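You operate a simulated robot arm through the tools that you are given. There is no shell and no other tool. Be economical: measure what you need, move in short steps, check, and stop when the job is done.

The job below is to be done with a simulated two-armed robot. You get a single attempt, and the scene is never put back.

JOB
Take the brown sponge on the kit bench and put it away on the top of the trough rack. Put the blue bag on the out table away on the packs shelf. Take the yellow tag from the out table and put it on the kit bench. Stack the jar labelled "grey" from the lower shelf of the pack table on top of the jar labelled "yellow". Put the grey sponge on the lower shelf of the bind bench away on the top of the trough rack. Turn the drag dial to 8 N. Put the purple brush on the top by the wheel. Take the glass plate from the top of the blue table and leave it on the shelf of the blue table. Put the grey roller from the top of the care bench on the top of the pump cabinet. Put one of the blue bottles from the top of the care bench on the shelf of the blue table. Take the pink bag from the top of the steel ledge and put it on the top of the pump cabinet. Put the yellow bundle on the top of the steel ledge away on the middle shelf of the fitter cart. Pull the pump door open. The order is free. Set down upright: blue bag, grey roller, blue bottle, pink bag.
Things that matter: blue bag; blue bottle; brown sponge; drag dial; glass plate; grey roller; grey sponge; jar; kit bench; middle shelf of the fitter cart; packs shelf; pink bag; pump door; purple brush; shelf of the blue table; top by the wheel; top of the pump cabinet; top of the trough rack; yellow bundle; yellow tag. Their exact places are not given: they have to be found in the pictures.

The check looks at the end state, three seconds after you hand in, the way a careful person would. Anything else that was tipped, shoved, dropped, spilled or broken makes it a failure.

ROBOT AND FRAMES
Two 7-joint arms with two-finger grippers on one trunk, on a base that drives. Base frame: it is fixed to the floor where the robot stands at the start and does not move with it; the origin is under the middle of the robot, x ahead of it, y to its left, z up. Units: cm, rad, N and s.
The left shoulder is at the start at [2.3, 21.3, 108.1], the right one opposite. With the tool pointing down near the work surface each hand reaches from about 10 to 58 cm from the robot's upright axis, wherever it stands, measured 20 degrees to its own side. Places, roughly: blue bag [0, 150, 75]; blue bottle (7x7x13 cm) [-450, -430, 90]; brown sponge (5x6x13 cm) [50, -10, 90]; drag dial [-200, -290, 90]; glass plate (8x5x4 cm) [-220, -350, 90]; grey roller (6x9x9 cm) [-420, -320, 90]; grey sponge (5x6x13 cm) [50, -280, 40]; jar [-75, 150, 50]; kit bench [70, -30, 80]; middle shelf of the fitter cart [70, -490, 30]; packs shelf [60, -1670, 50]; pink bag [-225, -725, 75]; pump door [-180, -700, 20]; purple brush (4x4x11 cm) [-230, -330, 50]; shelf of the blue table [-230, -360, 40]; top by the wheel (54x22 cm) [-226, -454, 92]; top of the pump cabinet (57x25 cm) [-192, -700, 90]; top of the trough rack [70, -1140, 80]; yellow bundle (15x4x3 cm) [-220, -870, 70]; yellow tag [0, 150, 75]. Payload 2.2 kg a hand.
The tool frame of a hand sits at the grasp point between the pads (the TCP): z along the fingers, y along the line on which they close. The tips reach 1.9 cm beyond it. The gripper opens to 11.6 cm. The gripper's body begins 7 cm behind the TCP.
Orientation is that of the tool frame in the base frame, as [roll, pitch, yaw] about the fixed x, y, z axes, in that order (R = Rz(yaw) Ry(pitch) Rx(roll)). With the fingers straight down and closing along the base's y, the tool's x points along the base's -x, its y along +y and its z along -z.

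CONTROLS
- The arms move only by the tool send_rows. It takes "left_rows", "right_rows" or both (then of equal length, played together; a hand with none holds still); each is a list of rows, each a list of 7 numbers: the shift along the tool's x, y, z in cm, then the turn, a rotation vector about the tool's x, y, z in rad, then the finger opening in cm, from 0 to 11.6. In form: [[tx, ty, tz, rx, ry, rz, grip], ...]. A call has 1 to 10 rows; each row shifts and turns the commanded pose from where the row before left it, along the tool's axes as they then stand. Each row takes 0.2 s and may step no farther than 5 cm and 0.15 rad from the row before; otherwise, or with a gripper value out of range, the whole call is refused. A pose out of reach is approached as far as the arm can. The call stops where the force on the tool passes 40 N (or 10 N more than at its start, if that is more) or the arm is blocked; 0.2 s more then pass. The fingers move at their own pace and stop on an object; they squeeze with about 29 N. The grip force told is the motor's: it shows also when the fingers shut on nothing. Time passes only in rows, and 0.2 s behind the last, so rows that do not move let the fingers close. The reply holds the time, the measured pose of the TCP, the force on the tool along the base axes, the opening and the grip force, in the units named above and with some noise, with the torque about the TCP (base axes, N m) and any sound that the robot's microphone picked up.
- Cameras (640 x 400 px; columns grow to the right, rows downward): "scene" is now at [11.61, -4.47, 124.18]; the picture's right is [-0.46, -0.89, -0.00], its down [-0.57, 0.30, -0.77] and it looks along [0.68, -0.35, -0.64] (base axes); focal length 280 px, centre (320, 200). "left" rides on the left gripper at [6.9, 1.5, -9.7] in its tool frame; the picture's right is [-0.21, 0.98, 0.00], its down [-0.76, -0.17, -0.63] and it looks along [-0.62, -0.14, 0.77] (tool axes); focal length 251 px, centre (320, 200). "right" rides on the right gripper at [6.9, -1.5, -9.7] in its tool frame; the picture's right is [0.21, 0.98, 0.00], its down [-0.76, 0.17, -0.63] and it looks along [-0.62, 0.14, 0.77] (tool axes); focal length 251 px, centre (320, 200).
- snapshot(camera): a new picture of that camera. No time passes.
- lift_body(by): slides the trunk up (or, below 0, down) by that many cm; the arms and the scene camera ride with it, the base frame stays. It gives what a move gives, with no picture.
- drive_base(legs): drives the robot by 1 to 6 legs, each [ahead, left, turn to the left] in cm, cm and rad, along the robot's own axes; the way and the turn of a leg run together, so that a leg with both is an arc; at most 150 cm and 3.142 rad a leg. The arms and the cameras ride along, it lands a little off, and it stops where it bumps. It gives what a move gives.
- aim_head(pan, tilt): turns the head with the scene camera to pan (to the left, within 1.396 rad either way) and tilt (down, from -0.506 to 1.204), counted from straight ahead of the robot. It gives what a move gives.
- probe_pixels(camera, pixels): for up to 12 pixels [column, row] of the newest picture of that camera ("zoom" is the newest enlarged one), the place [x, y, z] in the base frame of the surface seen there, good to about 0.3 cm. No time passes.
- inspect(camera, box): a new picture of the part [left, top, right, bottom] of that camera's present view, enlarged. No time passes.
- sign_off(): hands the job in; it is judged then, once.

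Work in short steps. Measure before you move; look again where a grasp or a placing could have gone wrong, and mend it. You have 378 turns and 344 pictures in all, those below and enlarged ones among them. Open the grippers and draw the arms clear of the work before you hand the job in, unless the task says otherwise; then end with one line.

The tools are called by a JSON object that holds its "method" and its "body". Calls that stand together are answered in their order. send_rows: Moves the arms, as the interface text tells. Its arguments: {"type":"object","properties":{"left_rows":{"type":"array","items":{"type":"array","items":{"type":"number"}}},"right_rows":{"type":"array","items":{"type":"array","items":{"type":"number"}}}},"required":[]} The other tools are called the same way: lift_body (by) slides the trunk up or down; drive_base (legs) drives the base; aim_head (pan, tilt) turns the head that bears the scene camera; snapshot (camera) takes a picture; probe_pixels (camera, pixels) gives the place of the surface under pixels of a picture; inspect (camera, box) takes an enlarged picture of a part of a camera's view; sign_off () hands the job in.

At the start:

```text
time: 0.0
left_tcp_pos: [47.47, -0.5, 102.49]
left_tcp_rot: [3.141, -0.003, 3.141]
left_wrist_force: [0.1, 0.1, -0.1]
left_ft_torque: [-0.01, 0.02, 0.01]
left_width: 11.58
left_gripper_force: 0.1
right_tcp_pos: [34.53, -49.64, 104.49]
right_tcp_rot: [3.14, -0.001, -3.141]
right_wrist_force: [0.7, 1.0, 0.5]
right_ft_torque: [0.0, 0.0, 0.0]
right_width: 11.61
right_gripper_force: 0.1
trunk travel left (down, up): [-22.5, 26.5]
robot x, y, heading: [-0.19, 0.03, 0.003]
head pan, tilt: [-0.478, 0.695]
```

scene: 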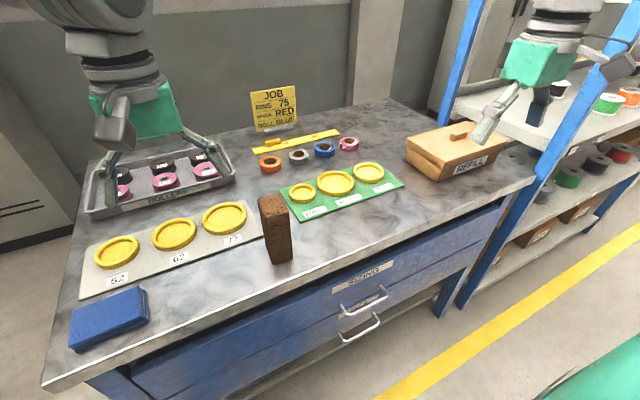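
right: 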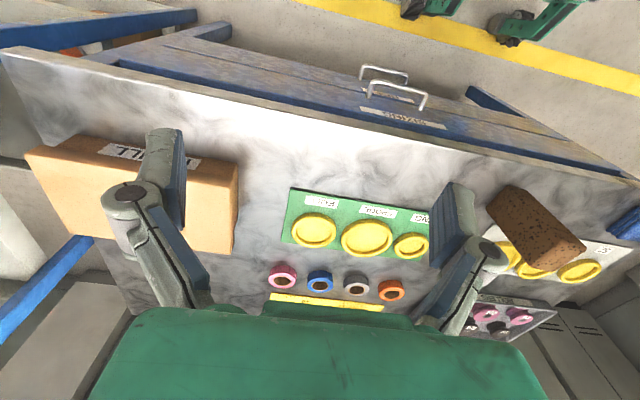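
left: 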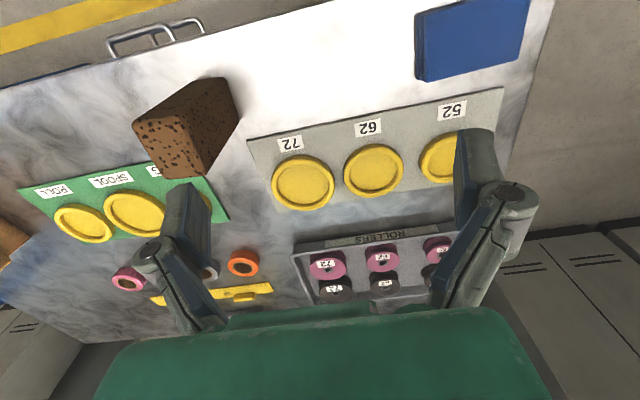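

The brown sponge stands at about (275,228) in the scene picture. I measure it and the bench, and turn the head to see the area to the left.

{"method": "probe_pixels", "body": {"camera": "scene", "pixels": [[271, 200], [262, 200], [288, 202], [280, 262], [290, 258], [268, 258], [230, 280], [300, 265], [390, 100], [510, 195], [45, 385], [90, 170]]}}

{"method": "aim_head", "body": {"pan": 1.35, "tilt": 0.5}}

{"method": "snapshot", "body": {"camera": "scene"}}

```text
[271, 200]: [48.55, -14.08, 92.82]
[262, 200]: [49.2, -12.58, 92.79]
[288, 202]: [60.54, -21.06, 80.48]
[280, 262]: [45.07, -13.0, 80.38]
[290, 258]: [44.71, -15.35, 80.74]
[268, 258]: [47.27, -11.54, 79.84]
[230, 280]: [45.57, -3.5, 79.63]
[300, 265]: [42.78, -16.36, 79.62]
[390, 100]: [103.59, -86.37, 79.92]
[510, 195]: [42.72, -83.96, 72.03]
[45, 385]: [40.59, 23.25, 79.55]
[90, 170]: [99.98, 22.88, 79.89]
```

```text
time: 1.8
left_tcp_pos: [47.16, -0.36, 102.59]
left_tcp_rot: [-3.141, 0.0, 3.141]
left_wrist_force: [0.1, 0.2, 0.1]
left_ft_torque: [-0.02, -0.01, -0.02]
left_width: 11.6
left_gripper_force: 0.1
right_tcp_pos: [34.46, -49.57, 104.78]
right_tcp_rot: [-3.14, 0.001, 3.142]
right_wrist_force: [-0.1, -0.4, 0.1]
right_ft_torque: [0.01, -0.03, -0.02]
right_width: 11.59
right_gripper_force: 0.0
trunk travel left (down, up): [-22.5, 26.5]
robot x, y, heading: [0.34, -0.17, -0.001]
head pan, tilt: [1.349, 0.499]
```

```text
340 pictures are left
```

scene: 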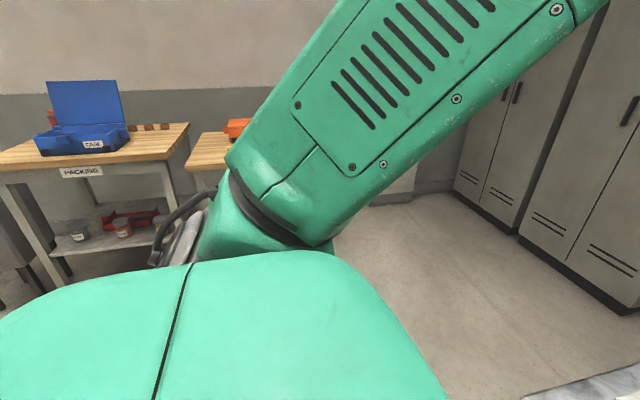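

The pack table is visible at left (80,150) and the out table is hidden by the arm. I back off a bit, turn to face them (+y), and look.

{"method": "drive_base", "body": {"legs": [[-30, 0, 0], [0, 0, 1.571]]}}

{"method": "aim_head", "body": {"pan": 0.0, "tilt": 0.45}}

{"method": "snapshot", "body": {"camera": "scene"}}

```text
time: 7.7
left_tcp_pos: [-30.94, 47.19, 102.59]
left_tcp_rot: [3.141, 0.001, -1.546]
left_wrist_force: [0.5, -0.9, -0.4]
left_ft_torque: [-0.02, -0.01, -0.01]
left_width: 11.6
left_gripper_force: 0.1
right_tcp_pos: [18.6, 35.65, 104.64]
right_tcp_rot: [-3.141, 0.003, -1.545]
right_wrist_force: [-0.1, -0.2, 0.0]
right_ft_torque: [0.02, 0.0, -0.02]
right_width: 11.61
right_gripper_force: 0.1
trunk travel left (down, up): [-22.5, 26.5]
robot x, y, heading: [-30.05, -0.12, 1.595]
head pan, tilt: [1.349, 0.499]
```

```text
time: 9.2
left_tcp_pos: [-30.98, 47.02, 102.74]
left_tcp_rot: [-3.141, 0.003, -1.545]
left_wrist_force: [-0.1, 0.0, -0.6]
left_ft_torque: [0.04, -0.03, -0.02]
left_width: 11.6
left_gripper_force: 0.1
right_tcp_pos: [18.58, 35.35, 104.83]
right_tcp_rot: [-3.14, 0.003, -1.543]
right_wrist_force: [-0.1, -0.7, -0.5]
right_ft_torque: [0.0, 0.01, 0.01]
right_width: 11.62
right_gripper_force: 0.0
trunk travel left (down, up): [-22.5, 26.5]
robot x, y, heading: [-30.06, -0.16, 1.598]
head pan, tilt: [0.0, 0.45]
```

```text
339 pictures are left
```

scene: 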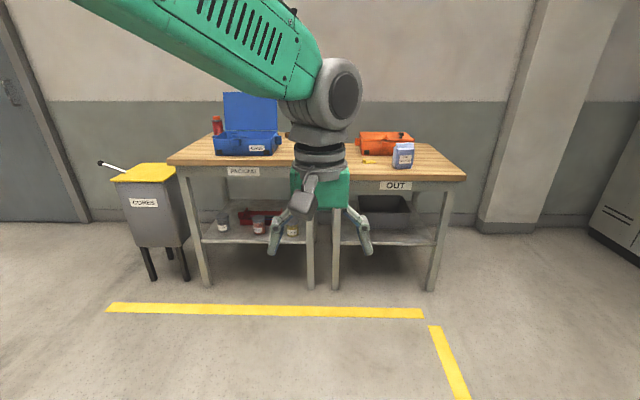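

Jars stand under the pack table at (220,222), (258,224), (292,228); the blue bag is at (402,155) and the tag near (370,161) on the out table. I zoom in.

{"method": "inspect", "body": {"camera": "scene", "box": [160, 80, 480, 300]}}

{"method": "probe_pixels", "body": {"camera": "scene", "pixels": [[402, 155], [370, 161], [220, 222], [258, 224], [292, 228], [395, 175], [460, 178], [200, 165], [240, 240], [375, 238], [265, 310], [245, 150]]}}

```text
1.82 times, centred on (320, 190) of scene
```

zoom: 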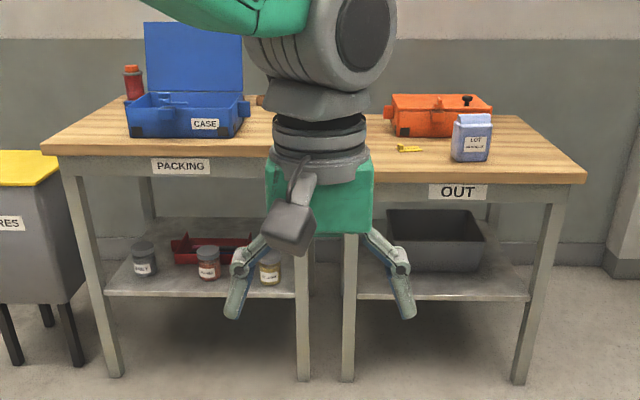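

```text
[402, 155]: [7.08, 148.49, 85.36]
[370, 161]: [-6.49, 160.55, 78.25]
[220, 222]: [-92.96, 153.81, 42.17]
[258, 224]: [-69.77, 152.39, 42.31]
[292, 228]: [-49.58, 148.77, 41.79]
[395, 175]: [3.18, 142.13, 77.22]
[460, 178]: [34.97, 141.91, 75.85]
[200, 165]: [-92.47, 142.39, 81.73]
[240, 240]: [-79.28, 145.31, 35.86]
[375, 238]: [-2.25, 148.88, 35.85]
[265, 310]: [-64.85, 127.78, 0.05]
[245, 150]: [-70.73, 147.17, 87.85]
```

The grey jar is the leftmost one at (-93,154), yellow the rightmost at (-50,149), shelf z≈36, table top z≈77. I lower the trunk and drive up in front of the pack table, short of it.

{"method": "lift_body", "body": {"by": -22}}

{"method": "drive_base", "body": {"legs": [[66, 38, -0.027]]}}

{"method": "send_rows", "body": {"left_rows": [[0.2, 2.3, 3.2, 0, 0, 0, 11.5], [0.2, 2.3, 3.2, 0, 0, 0, 11.5], [0.2, 2.3, 3.2, 0, 0, 0, 11.5], [0.2, 2.3, 3.2, 0, 0, 0, 11.5], [0.2, 2.3, 3.2, 0, 0, 0, 11.5], [0.2, 2.3, 3.2, 0, 0, 0, 11.5], [0.2, 2.3, 3.2, 0, 0, 0, 11.5], [0.2, 2.3, 3.2, 0, 0, 0, 11.5], [0.2, 2.3, 3.2, 0, 0, 0, 11.5], [0.2, 2.3, 3.2, 0, 0, 0, 11.5]]}}

{"method": "send_rows", "body": {"left_rows": [[0, 0, 0, 0, -0.15, 0, 11.5], [0, 0, 0, 0, -0.15, 0, 11.5], [0, 0, 0, 0, -0.15, 0, 11.5], [0, 0, 0, 0, -0.15, 0, 11.5], [0, 0, 0, 0, -0.15, 0, 11.5], [0, 0, 0, 0, -0.15, 0, 11.5], [0, 0, 0, 0, -0.147, 0, 11.5]]}}

{"method": "aim_head", "body": {"pan": 0.1, "tilt": 0.6}}

{"method": "snapshot", "body": {"camera": "scene"}}

{"method": "snapshot", "body": {"camera": "left"}}

```text
time: 11.6
left_tcp_pos: [-31.1, 46.95, 80.79]
left_tcp_rot: [-3.14, 0.004, -1.544]
left_wrist_force: [0.2, 0.4, -0.1]
left_ft_torque: [-0.03, -0.02, 0.01]
left_width: 11.61
left_gripper_force: 0.1
right_tcp_pos: [18.57, 35.47, 82.68]
right_tcp_rot: [-3.139, 0.002, -1.544]
right_wrist_force: [-0.5, 0.6, 0.2]
right_ft_torque: [-0.01, 0.03, -0.01]
right_width: 11.59
right_gripper_force: 0.1
trunk travel left (down, up): [-0.5, 48.5]
robot x, y, heading: [-30.01, 0.16, 1.6]
head pan, tilt: [0.0, 0.45]
```

```text
time: 15.7
left_tcp_pos: [-68.87, 113.31, 80.62]
left_tcp_rot: [-3.141, 0.002, -1.563]
left_wrist_force: [-0.6, 0.0, -0.3]
left_ft_torque: [-0.02, 0.03, 0.03]
left_width: 11.61
left_gripper_force: 0.0
right_tcp_pos: [-19.44, 101.05, 82.72]
right_tcp_rot: [3.141, 0.004, -1.564]
right_wrist_force: [0.2, -0.5, -0.5]
right_ft_torque: [-0.02, -0.01, -0.04]
right_width: 11.59
right_gripper_force: 0.1
trunk travel left (down, up): [-0.5, 48.5]
robot x, y, heading: [-68.6, 66.32, 1.58]
head pan, tilt: [0.0, 0.45]
```

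```text
time: 17.9
left_tcp_pos: [-92.21, 111.3, 48.69]
left_tcp_rot: [-3.14, 0.004, -1.565]
left_wrist_force: [0.0, 0.4, -0.2]
left_ft_torque: [0.03, -0.03, -0.01]
left_width: 11.49
left_gripper_force: 0.0
right_tcp_pos: [-19.71, 100.85, 82.98]
right_tcp_rot: [-3.137, 0.006, -1.565]
right_wrist_force: [-0.3, 0.5, 0.1]
right_ft_torque: [-0.03, 0.02, 0.03]
right_width: 11.6
right_gripper_force: 0.0
trunk travel left (down, up): [-0.5, 48.5]
robot x, y, heading: [-68.45, 66.38, 1.577]
head pan, tilt: [0.0, 0.45]
```

```text
time: 19.5
left_tcp_pos: [-91.98, 111.3, 48.65]
left_tcp_rot: [-3.136, 1.054, -1.558]
left_wrist_force: [0.4, 0.3, 1.1]
left_ft_torque: [-0.03, 0.01, -0.01]
left_width: 11.49
left_gripper_force: 0.1
right_tcp_pos: [-19.7, 100.88, 82.93]
right_tcp_rot: [-3.14, 0.006, -1.565]
right_wrist_force: [0.6, -0.3, -0.1]
right_ft_torque: [-0.01, 0.04, -0.03]
right_width: 11.6
right_gripper_force: 0.0
trunk travel left (down, up): [-0.5, 48.5]
robot x, y, heading: [-68.84, 66.51, 1.576]
head pan, tilt: [0.0, 0.45]
```

```text
time: 20.2
left_tcp_pos: [-91.82, 111.21, 48.69]
left_tcp_rot: [-3.135, 1.05, -1.558]
left_wrist_force: [-0.6, 0.3, 0.7]
left_ft_torque: [-0.03, -0.02, 0.03]
left_width: 11.49
left_gripper_force: 0.0
right_tcp_pos: [-19.77, 100.95, 82.89]
right_tcp_rot: [-3.141, 0.004, -1.563]
right_wrist_force: [-0.7, -0.5, 0.3]
right_ft_torque: [-0.02, 0.03, 0.03]
right_width: 11.59
right_gripper_force: 0.0
trunk travel left (down, up): [-0.5, 48.5]
robot x, y, heading: [-68.66, 66.3, 1.576]
head pan, tilt: [0.099, 0.6]
```

```text
337 pictures are left
```

scene: 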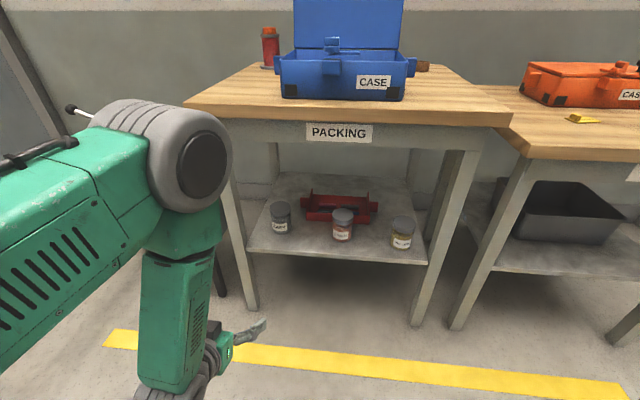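

```text
336 pictures are left
```

left: 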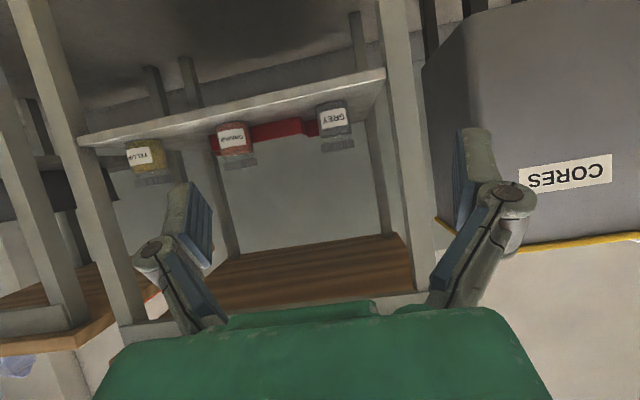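

The left jar at (281,215) appears to be "grey"; I zoom for labels and measure the jars closely.

{"method": "inspect", "body": {"camera": "scene", "box": [230, 160, 450, 290]}}

{"method": "probe_pixels", "body": {"camera": "scene", "pixels": [[280, 206], [281, 228], [272, 216], [290, 216], [342, 215], [403, 223], [402, 241], [393, 234], [412, 234], [283, 235], [250, 246], [340, 150]]}}

```text
2.91 times, centred on (340, 225) of scene
```

zoom: 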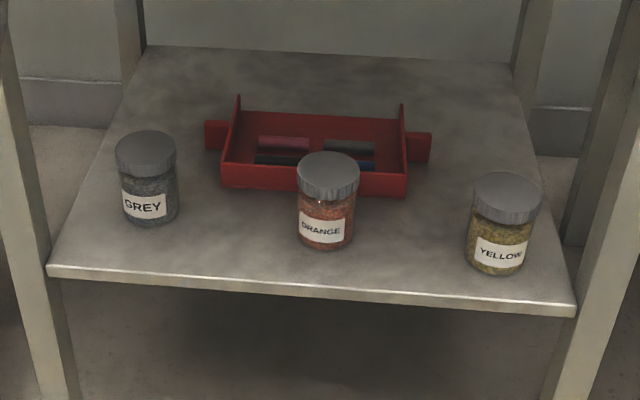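

```text
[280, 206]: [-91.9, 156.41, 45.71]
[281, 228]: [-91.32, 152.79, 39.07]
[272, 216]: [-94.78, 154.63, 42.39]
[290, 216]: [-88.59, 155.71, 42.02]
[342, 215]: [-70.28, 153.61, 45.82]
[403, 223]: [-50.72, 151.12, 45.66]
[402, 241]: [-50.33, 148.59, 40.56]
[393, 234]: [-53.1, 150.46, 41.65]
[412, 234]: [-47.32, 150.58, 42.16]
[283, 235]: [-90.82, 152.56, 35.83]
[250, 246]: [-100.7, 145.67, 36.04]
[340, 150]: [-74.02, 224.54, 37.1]
```

Grey jar centre ≈(-91.7,156), yellow ≈(-50.6,151), tops at 45.7. I draw the right hand back and up, drive 38 cm ahead, and set the left hand's height.

{"method": "send_rows", "body": {"right_rows": [[3, 0, -3, 0, 0, 0, 11.5], [3, 0, -3, 0, 0, 0, 11.5], [3, 0, -3, 0, 0, 0, 11.5], [3, 0, -3, 0, 0, 0, 11.5]]}}

{"method": "drive_base", "body": {"legs": [[34, 0, -0.006]]}}

{"method": "snapshot", "body": {"camera": "scene"}}

{"method": "snapshot", "body": {"camera": "left"}}

{"method": "probe_pixels", "body": {"camera": "left", "pixels": [[300, 150], [330, 120]]}}

```text
time: 21.2
left_tcp_pos: [-91.98, 111.28, 48.66]
left_tcp_rot: [-3.135, 1.053, -1.559]
left_wrist_force: [-0.3, 0.3, 0.0]
left_ft_torque: [-0.05, -0.01, 0.02]
left_width: 11.48
left_gripper_force: 0.0
right_tcp_pos: [-19.63, 88.94, 94.92]
right_tcp_rot: [-3.139, 0.007, -1.562]
right_wrist_force: [-0.2, -0.2, 0.5]
right_ft_torque: [0.01, 0.0, -0.01]
right_width: 11.49
right_gripper_force: 0.1
trunk travel left (down, up): [-0.5, 48.5]
robot x, y, heading: [-68.43, 66.71, 1.577]
head pan, tilt: [0.099, 0.6]
```

```text
time: 23.5
left_tcp_pos: [-91.72, 145.77, 48.64]
left_tcp_rot: [-3.134, 1.051, -1.566]
left_wrist_force: [-0.1, 0.5, -0.5]
left_ft_torque: [0.04, -0.03, -0.02]
left_width: 11.47
left_gripper_force: 0.0
right_tcp_pos: [-19.62, 123.11, 94.87]
right_tcp_rot: [-3.138, 0.005, -1.571]
right_wrist_force: [-0.2, 0.1, -1.2]
right_ft_torque: [-0.04, 0.03, 0.02]
right_width: 11.49
right_gripper_force: 0.0
trunk travel left (down, up): [-0.5, 48.5]
robot x, y, heading: [-68.84, 101.08, 1.572]
head pan, tilt: [0.099, 0.6]
```

```text
334 pictures are left
```

scene: 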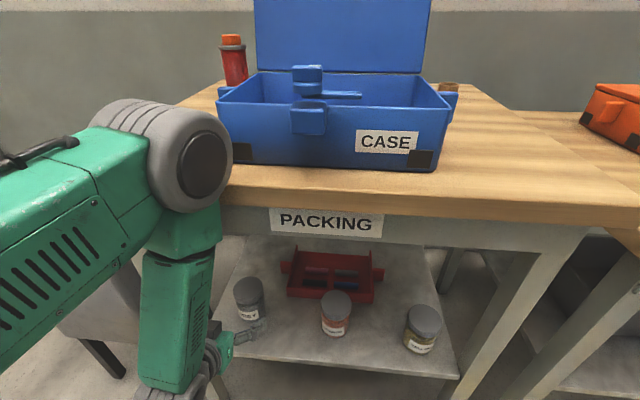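

```text
333 pictures are left
```

left: 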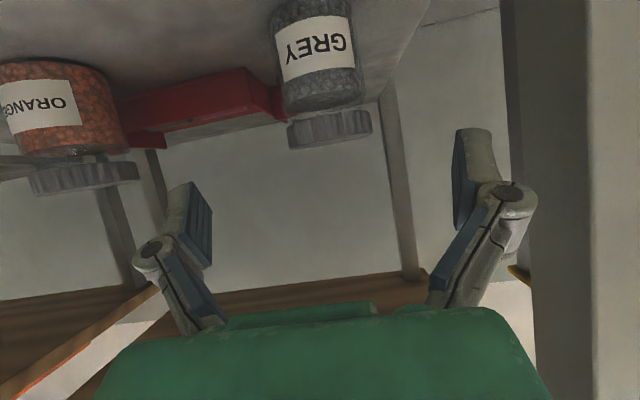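

```text
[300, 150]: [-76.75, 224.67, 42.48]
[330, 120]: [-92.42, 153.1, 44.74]
```

The jar lies centred between the pads, and the way to it is exactly along the tool's z (11 cm). I move in and close.

{"method": "send_rows", "body": {"left_rows": [[0, 0, 2.8, 0, 0, 0, 11.5], [0, 0, 2.8, 0, 0, 0, 11.5], [0, 0, 2.8, 0, 0, 0, 11.5], [0, 0, 2.8, 0, 0, 0, 11.5], [0, 0, 0, 0, 0, 0, 5.5], [0, 0, 0, 0, 0, 0, 5.5], [0, 0, 0, 0, 0, 0, 5.0]]}}

{"method": "snapshot", "body": {"camera": "left"}}

```text
time: 25.1
left_tcp_pos: [-90.97, 154.68, 44.22]
left_tcp_rot: [3.135, 1.068, -1.587]
left_wrist_force: [5.8, -4.0, 19.3]
left_ft_torque: [0.5, -0.04, -0.15]
left_width: 6.93
left_gripper_force: 28.8
right_tcp_pos: [-19.01, 121.52, 95.06]
right_tcp_rot: [3.137, 0.023, -1.571]
right_wrist_force: [-0.7, -1.0, 0.0]
right_ft_torque: [-0.02, 0.02, -0.02]
right_width: 11.47
right_gripper_force: 0.1
trunk travel left (down, up): [-0.5, 48.5]
robot x, y, heading: [-69.05, 100.77, 1.571]
head pan, tilt: [0.099, 0.6]
```

```text
332 pictures are left
```

left: 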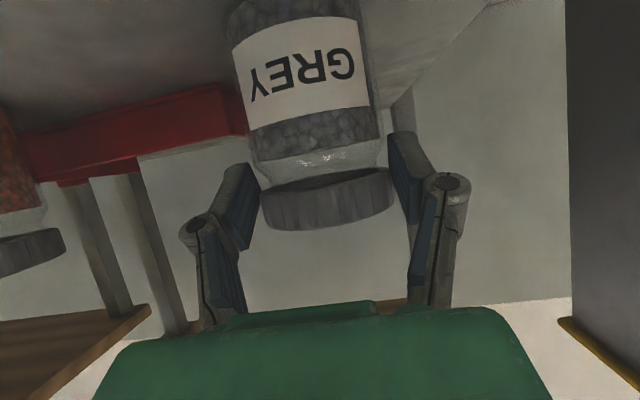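

The pads hold the lid (6.9 cm), with about 19 N up, probably something resting on the shelf edge. I lift straight up to relieve it.

{"method": "send_rows", "body": {"left_rows": [[-0.87, 0, -0.5, 0, 0, 0, 5.0], [-0.87, 0, -0.5, 0, 0, 0, 5.0], [-1.74, 0, -1.0, 0, 0, 0, 5.0]]}}

{"method": "snapshot", "body": {"camera": "scene"}}

{"method": "snapshot", "body": {"camera": "left"}}

```text
time: 26.1
left_tcp_pos: [-90.93, 151.25, 44.37]
left_tcp_rot: [-3.122, 0.981, -1.576]
left_wrist_force: [-0.9, -0.2, -1.2]
left_ft_torque: [-0.05, 0.0, 0.03]
left_width: 6.58
left_gripper_force: 29.4
right_tcp_pos: [-20.0, 122.0, 95.5]
right_tcp_rot: [-3.14, 0.018, -1.571]
right_wrist_force: [0.5, 0.6, 0.6]
right_ft_torque: [0.0, 0.03, 0.01]
right_width: 11.49
right_gripper_force: 0.1
trunk travel left (down, up): [-0.5, 48.5]
robot x, y, heading: [-68.96, 100.53, 1.575]
head pan, tilt: [0.099, 0.6]
stopped in row 3 (left hand): the arm was blocked; the commanded pose is now the measured one
```

```text
331 pictures are left
```

scene: 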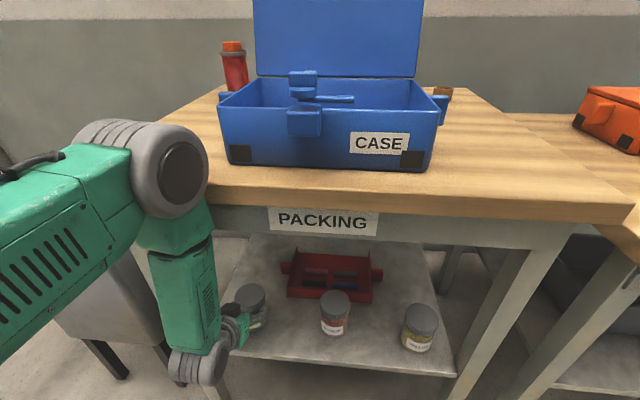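

```text
330 pictures are left
```

left: 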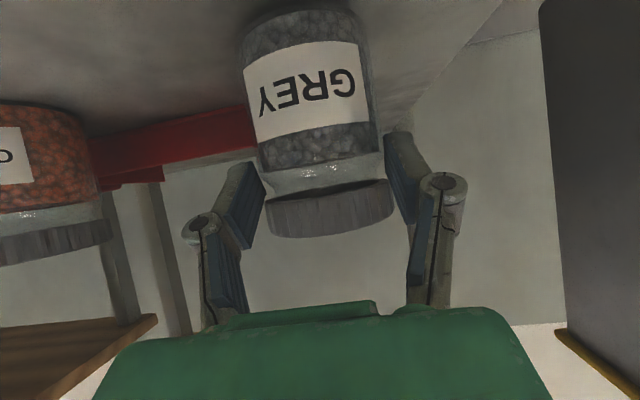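

An arm link presses the table's edge. I back the base 2.5 cm to free it, then raise the trunk 4 cm to lift the jar.

{"method": "drive_base", "body": {"legs": [[-2.5, 0, 0]]}}

{"method": "lift_body", "body": {"by": 4}}

{"method": "snapshot", "body": {"camera": "scene"}}

{"method": "snapshot", "body": {"camera": "left"}}

```text
time: 26.9
left_tcp_pos: [-90.92, 149.67, 43.73]
left_tcp_rot: [-3.132, 0.975, -1.577]
left_wrist_force: [0.0, -0.7, 0.7]
left_ft_torque: [0.14, 0.08, 0.12]
left_width: 6.53
left_gripper_force: 28.9
right_tcp_pos: [-19.73, 120.38, 95.12]
right_tcp_rot: [-3.134, 0.008, -1.57]
right_wrist_force: [1.2, -0.3, -0.3]
right_ft_torque: [-0.03, 0.07, -0.04]
right_width: 11.48
right_gripper_force: 0.0
trunk travel left (down, up): [-0.5, 48.5]
robot x, y, heading: [-68.52, 98.13, 1.569]
head pan, tilt: [0.099, 0.6]
```

```text
time: 27.7
left_tcp_pos: [-91.11, 149.61, 47.96]
left_tcp_rot: [-3.13, 0.981, -1.574]
left_wrist_force: [-1.7, 2.0, 3.3]
left_ft_torque: [-0.31, -0.09, -0.16]
left_width: 4.58
left_gripper_force: 6.0
right_tcp_pos: [-19.88, 120.17, 99.39]
right_tcp_rot: [-3.13, 0.01, -1.573]
right_wrist_force: [0.6, -0.1, -0.1]
right_ft_torque: [0.01, 0.02, 0.0]
right_width: 11.47
right_gripper_force: 0.1
trunk travel left (down, up): [-4.5, 44.5]
robot x, y, heading: [-68.9, 98.44, 1.57]
head pan, tilt: [0.099, 0.6]
```

```text
329 pictures are left
```

scene: 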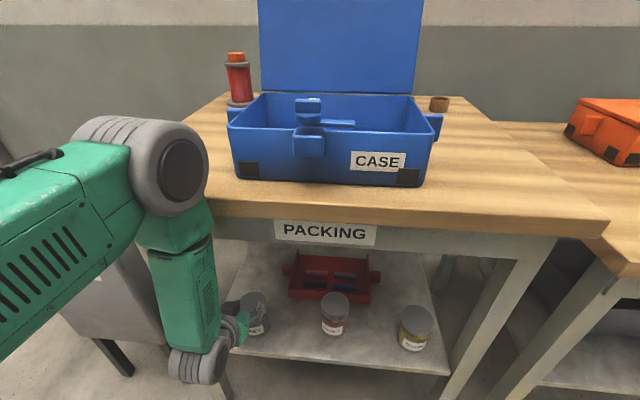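

```text
328 pictures are left
```

left: 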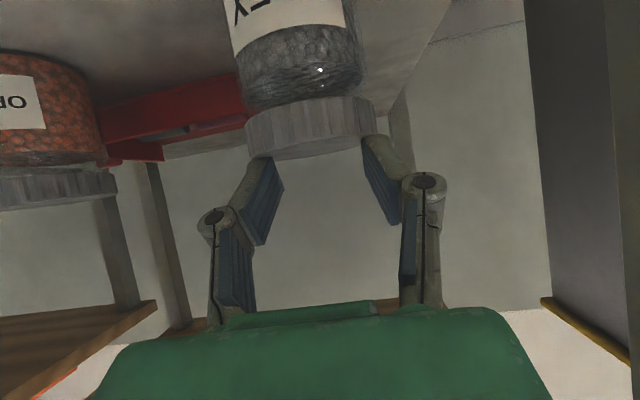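

The pads slipped off the lid's near edge; the jar still stands. I open, back the base 12 cm (so the elbow stays clear of the table), and re-measure.

{"method": "send_rows", "body": {"left_rows": [[0, 0, 0, 0, 0, 0, 11.5], [0, 0, 0, 0, 0, 0, 11.5]]}}

{"method": "drive_base", "body": {"legs": [[-12, 0, 0]]}}

{"method": "lift_body", "body": {"by": -3.5}}

{"method": "snapshot", "body": {"camera": "scene"}}

{"method": "snapshot", "body": {"camera": "left"}}

```text
time: 28.3
left_tcp_pos: [-91.09, 149.53, 47.76]
left_tcp_rot: [-3.124, 0.979, -1.571]
left_wrist_force: [-0.3, -0.1, 1.4]
left_ft_torque: [0.02, -0.04, 0.0]
left_width: 11.47
left_gripper_force: 0.0
right_tcp_pos: [-20.24, 120.32, 99.54]
right_tcp_rot: [-3.128, 0.008, -1.57]
right_wrist_force: [-0.8, 0.7, 0.4]
right_ft_torque: [-0.01, -0.03, 0.02]
right_width: 11.51
right_gripper_force: 0.1
trunk travel left (down, up): [-4.5, 44.5]
robot x, y, heading: [-68.76, 98.34, 1.568]
head pan, tilt: [0.099, 0.6]
```

```text
time: 29.6
left_tcp_pos: [-91.32, 136.66, 47.93]
left_tcp_rot: [-3.124, 0.979, -1.567]
left_wrist_force: [0.2, 0.1, -0.4]
left_ft_torque: [-0.01, -0.03, 0.03]
left_width: 11.5
left_gripper_force: 0.1
right_tcp_pos: [-20.18, 107.37, 99.47]
right_tcp_rot: [-3.13, 0.011, -1.569]
right_wrist_force: [0.3, 0.3, 0.5]
right_ft_torque: [0.03, -0.02, 0.0]
right_width: 11.47
right_gripper_force: 0.0
trunk travel left (down, up): [-4.5, 44.5]
robot x, y, heading: [-68.7, 85.44, 1.574]
head pan, tilt: [0.099, 0.6]
```

```text
time: 30.4
left_tcp_pos: [-91.26, 136.57, 44.52]
left_tcp_rot: [-3.124, 0.978, -1.567]
left_wrist_force: [-0.5, -0.5, 0.3]
left_ft_torque: [0.02, 0.04, 0.01]
left_width: 11.47
left_gripper_force: 0.2
right_tcp_pos: [-20.15, 107.32, 96.01]
right_tcp_rot: [-3.131, 0.012, -1.566]
right_wrist_force: [-0.1, -0.4, -0.1]
right_ft_torque: [0.03, 0.0, -0.02]
right_width: 11.49
right_gripper_force: 0.0
trunk travel left (down, up): [-1.0, 48.0]
robot x, y, heading: [-68.75, 85.56, 1.572]
head pan, tilt: [0.099, 0.6]
```

```text
327 pictures are left
```

scene: 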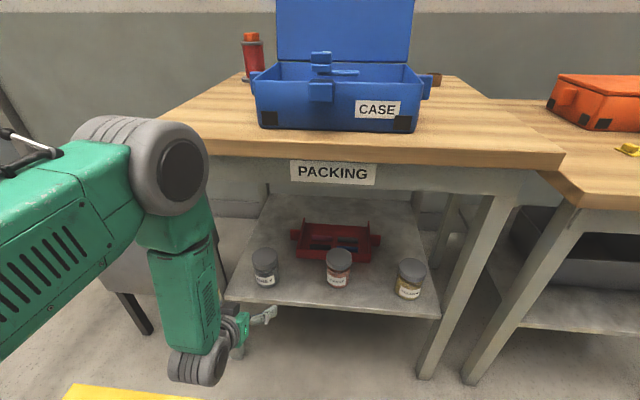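

```text
326 pictures are left
```

left: 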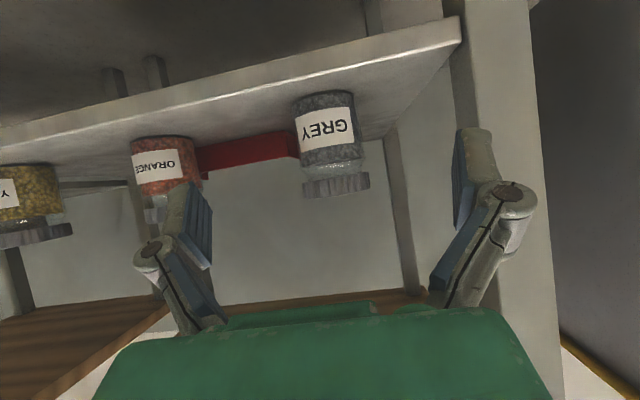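

I measure the jar's present place and the shelf edge before extending the arm.

{"method": "probe_pixels", "body": {"camera": "scene", "pixels": [[264, 254], [264, 274], [256, 265], [273, 265], [245, 300], [411, 265], [200, 365], [180, 178], [200, 140]]}}

{"method": "inspect", "body": {"camera": "scene", "box": [220, 220, 460, 330]}}

```text
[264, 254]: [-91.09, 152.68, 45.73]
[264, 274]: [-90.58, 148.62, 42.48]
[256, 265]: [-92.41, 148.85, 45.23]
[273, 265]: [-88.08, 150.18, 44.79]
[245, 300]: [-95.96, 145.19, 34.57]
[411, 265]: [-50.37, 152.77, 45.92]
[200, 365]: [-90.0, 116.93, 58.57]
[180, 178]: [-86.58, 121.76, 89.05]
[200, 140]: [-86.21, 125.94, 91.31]
```

```text
2.67 times, centred on (340, 275) of scene
```

zoom: 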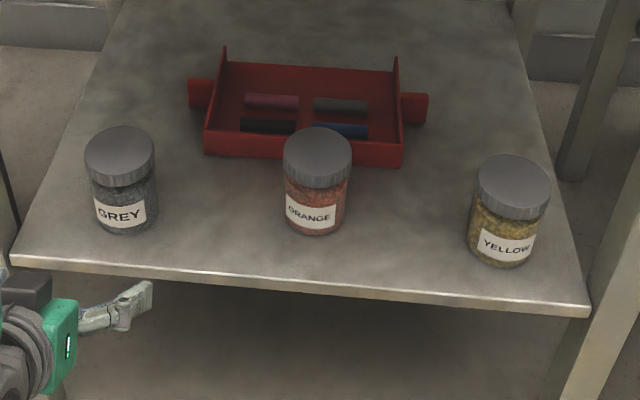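

Jar centre ≈(-90.9,152.6), shelf edge y≈145, elbow front y≈130. I extend the arm itself to the jar, fingers open, then look.

{"method": "send_rows", "body": {"left_rows": [[-1.41, -0.07, 3.0, 0, 0, 0, 11.5], [-1.41, -0.07, 3.0, 0, 0, 0, 11.5], [-1.41, -0.07, 3.0, 0, 0, 0, 11.5], [-1.41, -0.07, 3.0, 0, 0, 0, 11.5], [-1.41, -0.07, 3.0, 0, 0, 0, 11.5]]}}

{"method": "snapshot", "body": {"camera": "scene"}}

{"method": "snapshot", "body": {"camera": "left"}}

```text
time: 31.6
left_tcp_pos: [-90.82, 153.05, 41.72]
left_tcp_rot: [-3.122, 0.979, -1.567]
left_wrist_force: [1.0, -0.1, 0.5]
left_ft_torque: [0.0, 0.01, 0.0]
left_width: 11.49
left_gripper_force: 0.1
right_tcp_pos: [-20.22, 107.4, 95.99]
right_tcp_rot: [-3.13, 0.01, -1.568]
right_wrist_force: [0.5, -0.6, 0.6]
right_ft_torque: [0.0, -0.04, 0.0]
right_width: 11.48
right_gripper_force: 0.1
trunk travel left (down, up): [-1.0, 48.0]
robot x, y, heading: [-68.86, 85.42, 1.573]
head pan, tilt: [0.099, 0.6]
```

```text
324 pictures are left
```

scene: 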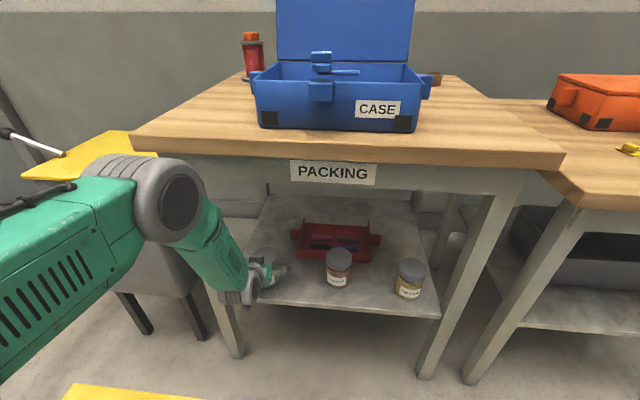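

```text
323 pictures are left
```

left: 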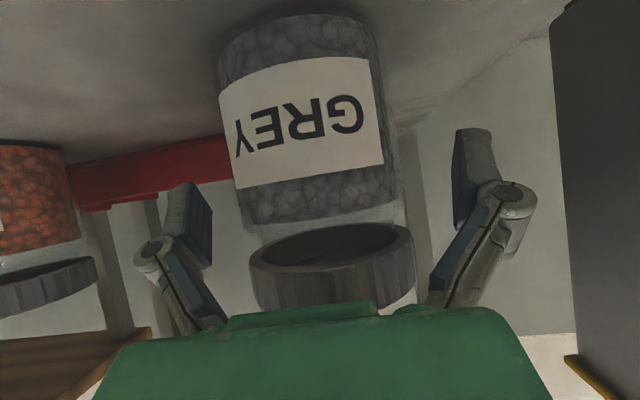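

No contact, and the jar is well between the pads. I close, then lift 3 cm.

{"method": "send_rows", "body": {"left_rows": [[0, 0, 0, 0, 0, 0, 5.5], [0, 0, 0, 0, 0, 0, 5.5], [0, 0, 0, 0, 0, 0, 5.0], [0, 0, 0, 0, 0, 0, 5.0]]}}

{"method": "send_rows", "body": {"left_rows": [[-0.83, 0, -0.56, 0, 0, 0, 5.0], [-0.83, 0, -0.56, 0, 0, 0, 5.0], [-0.83, 0, -0.56, 0, 0, 0, 5.0]]}}

{"method": "snapshot", "body": {"camera": "scene"}}

{"method": "snapshot", "body": {"camera": "left"}}

```text
time: 32.6
left_tcp_pos: [-90.86, 153.06, 41.8]
left_tcp_rot: [-3.125, 0.979, -1.569]
left_wrist_force: [-0.6, 1.3, 1.9]
left_ft_torque: [-0.04, 0.07, -0.01]
left_width: 7.1
left_gripper_force: 29.0
right_tcp_pos: [-20.17, 107.38, 96.07]
right_tcp_rot: [-3.131, 0.01, -1.568]
right_wrist_force: [0.5, -0.3, 0.1]
right_ft_torque: [-0.02, 0.01, 0.01]
right_width: 11.49
right_gripper_force: 0.0
trunk travel left (down, up): [-1.0, 48.0]
robot x, y, heading: [-68.8, 85.66, 1.572]
head pan, tilt: [0.099, 0.6]
```

```text
time: 33.4
left_tcp_pos: [-90.68, 153.21, 44.67]
left_tcp_rot: [-3.123, 0.979, -1.568]
left_wrist_force: [-0.7, -0.2, -2.1]
left_ft_torque: [0.04, -0.01, -0.04]
left_width: 7.07
left_gripper_force: 29.4
right_tcp_pos: [-20.14, 107.32, 95.97]
right_tcp_rot: [-3.129, 0.011, -1.568]
right_wrist_force: [0.1, 0.2, -0.5]
right_ft_torque: [0.01, -0.01, -0.02]
right_width: 11.51
right_gripper_force: 0.0
trunk travel left (down, up): [-1.0, 48.0]
robot x, y, heading: [-68.68, 85.51, 1.577]
head pan, tilt: [0.099, 0.6]
```

```text
322 pictures are left
```

scene: 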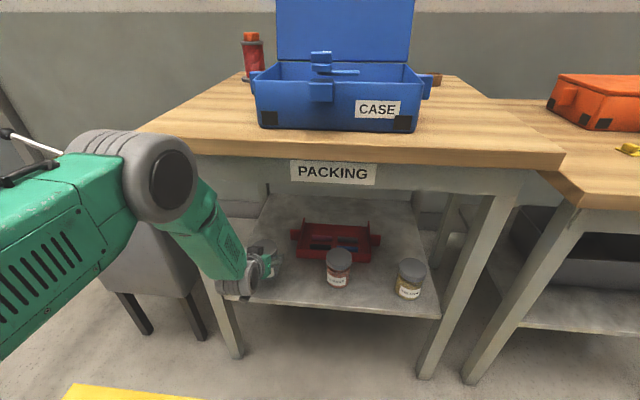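

```text
321 pictures are left
```

left: 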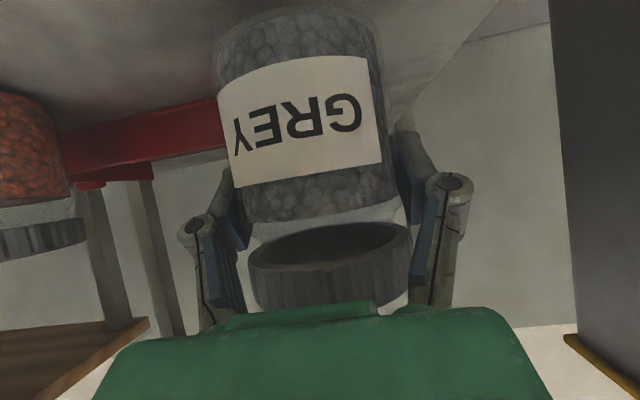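

Lifted. I raise the jar above the others' lids and measure the yellow lid's centre and the right table leg.

{"method": "send_rows", "body": {"left_rows": [[-1.66, 0, -1.12, 0, 0, 0, 5.0], [-1.66, 0, -1.12, 0, 0, 0, 5.0], [-1.66, 0, -1.12, 0, 0, 0, 5.0], [-1.66, 0, -1.12, 0, 0, 0, 5.0], [-1.24, 0, -0.84, 0, 0, 0, 5.0]]}}

{"method": "inspect", "body": {"camera": "scene", "box": [300, 180, 500, 305]}}

{"method": "probe_pixels", "body": {"camera": "scene", "pixels": [[490, 210], [478, 240], [350, 185], [440, 185], [425, 370], [411, 260], [403, 265], [419, 265], [411, 272], [338, 255]]}}

```text
time: 34.6
left_tcp_pos: [-90.68, 153.16, 54.28]
left_tcp_rot: [-3.124, 0.979, -1.569]
left_wrist_force: [-0.3, 0.3, -1.0]
left_ft_torque: [-0.01, -0.02, -0.02]
left_width: 7.07
left_gripper_force: 29.0
right_tcp_pos: [-20.26, 107.38, 95.96]
right_tcp_rot: [-3.129, 0.012, -1.567]
right_wrist_force: [-0.3, 0.7, -0.7]
right_ft_torque: [-0.02, 0.02, -0.01]
right_width: 11.49
right_gripper_force: 0.2
trunk travel left (down, up): [-1.0, 48.0]
robot x, y, heading: [-68.5, 85.42, 1.572]
head pan, tilt: [0.099, 0.6]
```

```text
3.20 times, centred on (400, 242) of scene
```

zoom: 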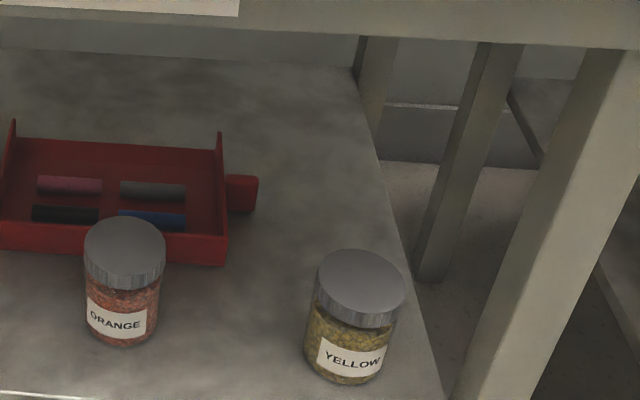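

```text
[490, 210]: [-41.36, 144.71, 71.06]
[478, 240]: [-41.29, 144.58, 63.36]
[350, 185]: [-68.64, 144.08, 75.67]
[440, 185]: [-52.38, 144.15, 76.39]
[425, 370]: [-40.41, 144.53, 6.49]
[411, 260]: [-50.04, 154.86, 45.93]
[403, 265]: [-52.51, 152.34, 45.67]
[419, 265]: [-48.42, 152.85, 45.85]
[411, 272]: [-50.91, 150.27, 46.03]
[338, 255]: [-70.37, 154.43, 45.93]
```

Yellow lid centre ≈(-50.1,152.1), leg near x≈-43. To clear the leg I yaw the held jar's hand 0.35 rad to the right, then drive right 40 cm.

{"method": "probe_pixels", "body": {"camera": "zoom", "pixels": [[361, 281], [545, 200], [510, 300], [125, 245], [465, 385]]}}

{"method": "send_rows", "body": {"left_rows": [[0, 0, 0, 0.097, 0, 0.065, 5.0], [0, 0, 0, 0.097, 0, 0.065, 5.0], [0, 0, 0, 0.097, 0, 0.065, 5.0]]}}

{"method": "drive_base", "body": {"legs": [[0, -40.6, 0]]}}

{"method": "aim_head", "body": {"pan": 0.35, "tilt": 0.7}}

{"method": "snapshot", "body": {"camera": "scene"}}

{"method": "snapshot", "body": {"camera": "left"}}

```text
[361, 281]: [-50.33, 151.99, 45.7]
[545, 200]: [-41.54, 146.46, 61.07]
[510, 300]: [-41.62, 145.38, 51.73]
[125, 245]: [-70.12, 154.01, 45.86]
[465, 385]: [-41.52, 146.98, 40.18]
```

```text
time: 35.4
left_tcp_pos: [-90.92, 153.02, 54.2]
left_tcp_rot: [-3.121, 0.984, -1.915]
left_wrist_force: [-0.2, 0.1, -1.8]
left_ft_torque: [-0.02, 0.0, 0.0]
left_width: 7.08
left_gripper_force: 29.0
right_tcp_pos: [-20.33, 107.32, 96.02]
right_tcp_rot: [-3.128, 0.01, -1.57]
right_wrist_force: [-0.5, 0.7, 0.2]
right_ft_torque: [0.03, -0.02, -0.02]
right_width: 11.49
right_gripper_force: 0.1
trunk travel left (down, up): [-1.0, 48.0]
robot x, y, heading: [-68.74, 85.38, 1.573]
head pan, tilt: [0.099, 0.6]
```

```text
time: 38.0
left_tcp_pos: [-49.0, 153.15, 54.1]
left_tcp_rot: [-3.109, 0.987, -1.911]
left_wrist_force: [-0.6, 0.1, -2.2]
left_ft_torque: [-0.04, 0.0, -0.05]
left_width: 7.11
left_gripper_force: 28.7
right_tcp_pos: [21.01, 107.04, 96.61]
right_tcp_rot: [-3.117, 0.014, -1.574]
right_wrist_force: [-1.1, -0.4, -0.4]
right_ft_torque: [0.05, -0.05, 0.01]
right_width: 11.49
right_gripper_force: 0.0
trunk travel left (down, up): [-1.0, 48.0]
robot x, y, heading: [-26.69, 85.37, 1.568]
head pan, tilt: [0.099, 0.6]
```

```text
time: 38.7
left_tcp_pos: [-48.93, 153.1, 54.25]
left_tcp_rot: [-3.117, 0.987, -1.918]
left_wrist_force: [0.4, -1.3, -1.3]
left_ft_torque: [0.03, -0.06, 0.01]
left_width: 7.09
left_gripper_force: 28.9
right_tcp_pos: [21.02, 106.93, 96.37]
right_tcp_rot: [-3.12, 0.016, -1.573]
right_wrist_force: [-0.5, 1.4, 0.1]
right_ft_torque: [-0.01, -0.04, 0.04]
right_width: 11.52
right_gripper_force: 0.0
trunk travel left (down, up): [-1.0, 48.0]
robot x, y, heading: [-27.17, 85.18, 1.567]
head pan, tilt: [0.351, 0.7]
```

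```text
319 pictures are left
```

scene: 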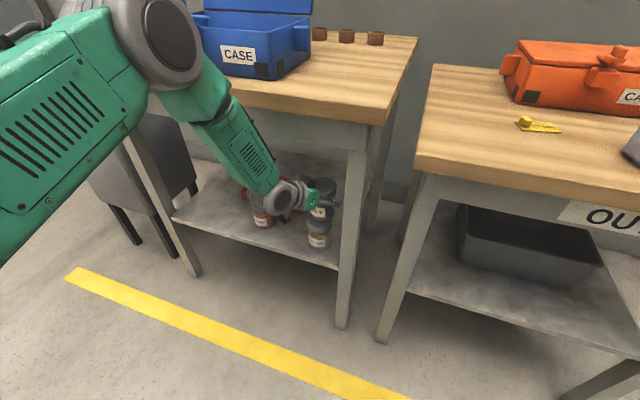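

```text
318 pictures are left
```

left: 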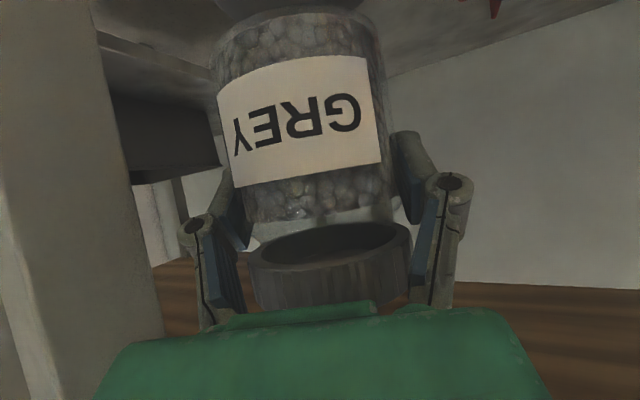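

The grey jar hovers above the yellow one near (322,205). I zoom in to measure the alignment.

{"method": "inspect", "body": {"camera": "scene", "box": [270, 165, 366, 260]}}

```text
4.21 times, centred on (318, 212) of scene
```

zoom: 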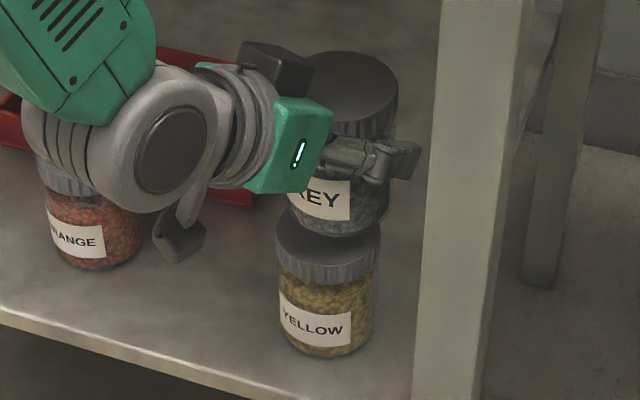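

I probe the lid points of both jars.

{"method": "probe_pixels", "body": {"camera": "zoom", "pixels": [[345, 88], [394, 88], [360, 115], [345, 58], [330, 250], [282, 240], [376, 244], [430, 200], [340, 240]]}}

```text
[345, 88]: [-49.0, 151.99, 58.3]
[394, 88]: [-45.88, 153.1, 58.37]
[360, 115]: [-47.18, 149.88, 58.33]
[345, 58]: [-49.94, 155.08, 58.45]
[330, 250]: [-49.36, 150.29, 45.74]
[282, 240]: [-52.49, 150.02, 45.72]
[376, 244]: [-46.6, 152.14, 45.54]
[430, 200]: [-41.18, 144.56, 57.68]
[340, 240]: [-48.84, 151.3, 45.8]
```

Grey centre ≈(-49.0,152.1), yellow ≈(-50.0,152.0), gap 2.8 cm. I shift 0.95 cm toward -x, then lower 2.2.

{"method": "send_rows", "body": {"left_rows": [[0.17, 0.88, -0.26, 0, 0, 0, 5.0], [0.92, 0, 0.61, 0, 0, 0, 5.0], [0.92, 0, 0.61, 0, 0, 0, 5.0]]}}

{"method": "inspect", "body": {"camera": "scene", "box": [270, 165, 366, 260]}}

{"method": "probe_pixels", "body": {"camera": "zoom", "pixels": [[335, 115], [360, 115], [370, 100], [330, 90], [350, 140], [376, 244]]}}

```text
time: 39.5
left_tcp_pos: [-49.7, 153.02, 52.27]
left_tcp_rot: [-3.121, 0.985, -1.921]
left_wrist_force: [-0.3, -0.2, -1.5]
left_ft_torque: [0.01, -0.01, -0.04]
left_width: 7.11
left_gripper_force: 29.5
right_tcp_pos: [21.32, 106.84, 96.29]
right_tcp_rot: [-3.123, 0.015, -1.573]
right_wrist_force: [0.6, 0.6, -0.5]
right_ft_torque: [0.03, 0.02, -0.03]
right_width: 11.49
right_gripper_force: 0.0
trunk travel left (down, up): [-1.0, 48.0]
robot x, y, heading: [-26.68, 85.28, 1.57]
head pan, tilt: [0.351, 0.7]
```

```text
4.21 times, centred on (318, 212) of scene
```

zoom: 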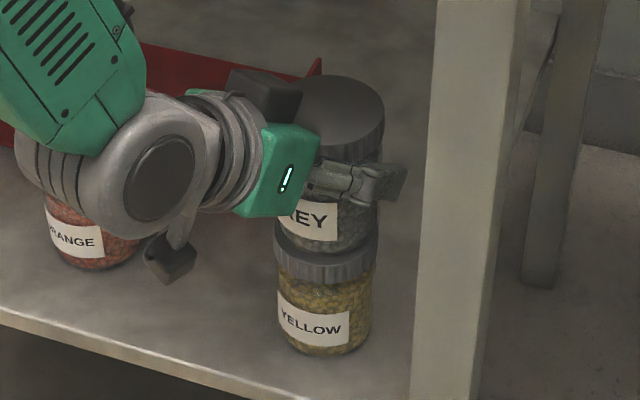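

```text
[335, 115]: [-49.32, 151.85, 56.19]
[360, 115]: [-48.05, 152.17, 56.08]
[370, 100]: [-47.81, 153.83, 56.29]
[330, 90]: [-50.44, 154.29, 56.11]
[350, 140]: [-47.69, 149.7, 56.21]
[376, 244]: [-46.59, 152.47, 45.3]
```

Well aligned within about 0.4 cm. I shift 0.3 more and lower the remaining 0.6 cm until contact.

{"method": "send_rows", "body": {"left_rows": [[0.05, 0.28, -0.08, 0, 0, 0, 5.0], [0.25, 0, 0.17, 0, 0, 0, 5.0], [0.25, 0, 0.17, 0, 0, 0, 5.0], [0.13, 0, 0.09, 0, 0, 0, 5.0]]}}

{"method": "inspect", "body": {"camera": "scene", "box": [270, 165, 366, 260]}}

```text
time: 40.5
left_tcp_pos: [-49.85, 153.27, 51.73]
left_tcp_rot: [-3.13, 0.989, -1.927]
left_wrist_force: [-3.5, -2.7, 13.3]
left_ft_torque: [-0.67, 0.53, -0.05]
left_width: 7.09
left_gripper_force: 29.1
right_tcp_pos: [21.7, 106.6, 96.29]
right_tcp_rot: [-3.125, 0.018, -1.573]
right_wrist_force: [0.2, 0.3, -0.8]
right_ft_torque: [0.03, 0.01, -0.05]
right_width: 11.49
right_gripper_force: 0.1
trunk travel left (down, up): [-1.0, 48.0]
robot x, y, heading: [-27.13, 85.47, 1.57]
head pan, tilt: [0.351, 0.7]
```

```text
4.21 times, centred on (318, 212) of scene
```

zoom: 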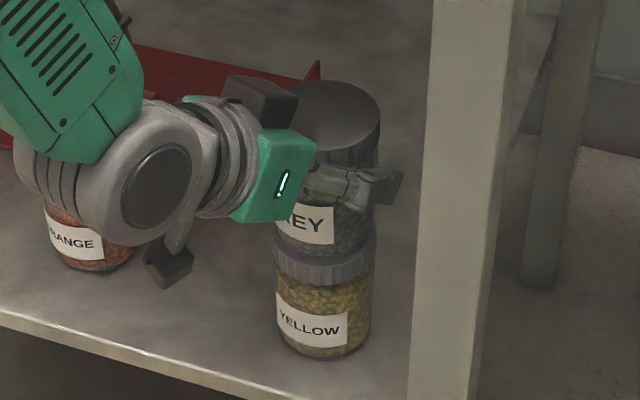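

In contact (13 N), aligned. I ease up a hair, open the fingers to 9.2 and look.

{"method": "send_rows", "body": {"left_rows": [[-0.15, 0, -0.1, 0, 0, 0, 5.0], [0, 0, 0, 0, 0, 0, 7.8], [0, 0, 0, 0, 0, 0, 9.2], [0, 0, 0, 0, 0, 0, 9.2]]}}

{"method": "snapshot", "body": {"camera": "left"}}

```text
time: 41.5
left_tcp_pos: [-49.78, 153.1, 51.67]
left_tcp_rot: [-3.125, 0.986, -1.926]
left_wrist_force: [0.1, -0.2, 0.1]
left_ft_torque: [-0.02, -0.03, -0.01]
left_width: 9.19
left_gripper_force: 0.1
right_tcp_pos: [21.64, 106.77, 96.19]
right_tcp_rot: [-3.124, 0.014, -1.573]
right_wrist_force: [0.2, 0.4, -0.7]
right_ft_torque: [0.02, 0.0, -0.03]
right_width: 11.5
right_gripper_force: 0.0
trunk travel left (down, up): [-1.0, 48.0]
robot x, y, heading: [-27.06, 85.5, 1.569]
head pan, tilt: [0.351, 0.7]
```

```text
314 pictures are left
```

left: 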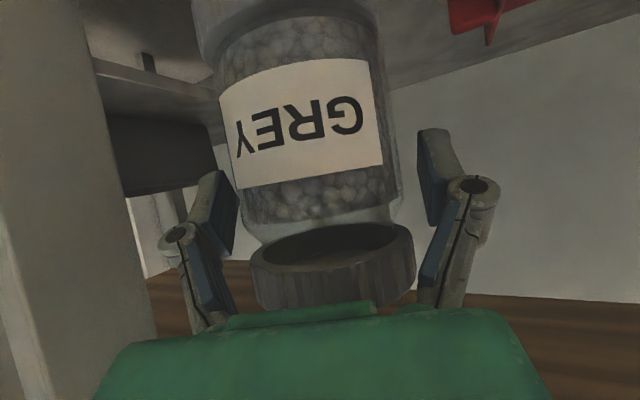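

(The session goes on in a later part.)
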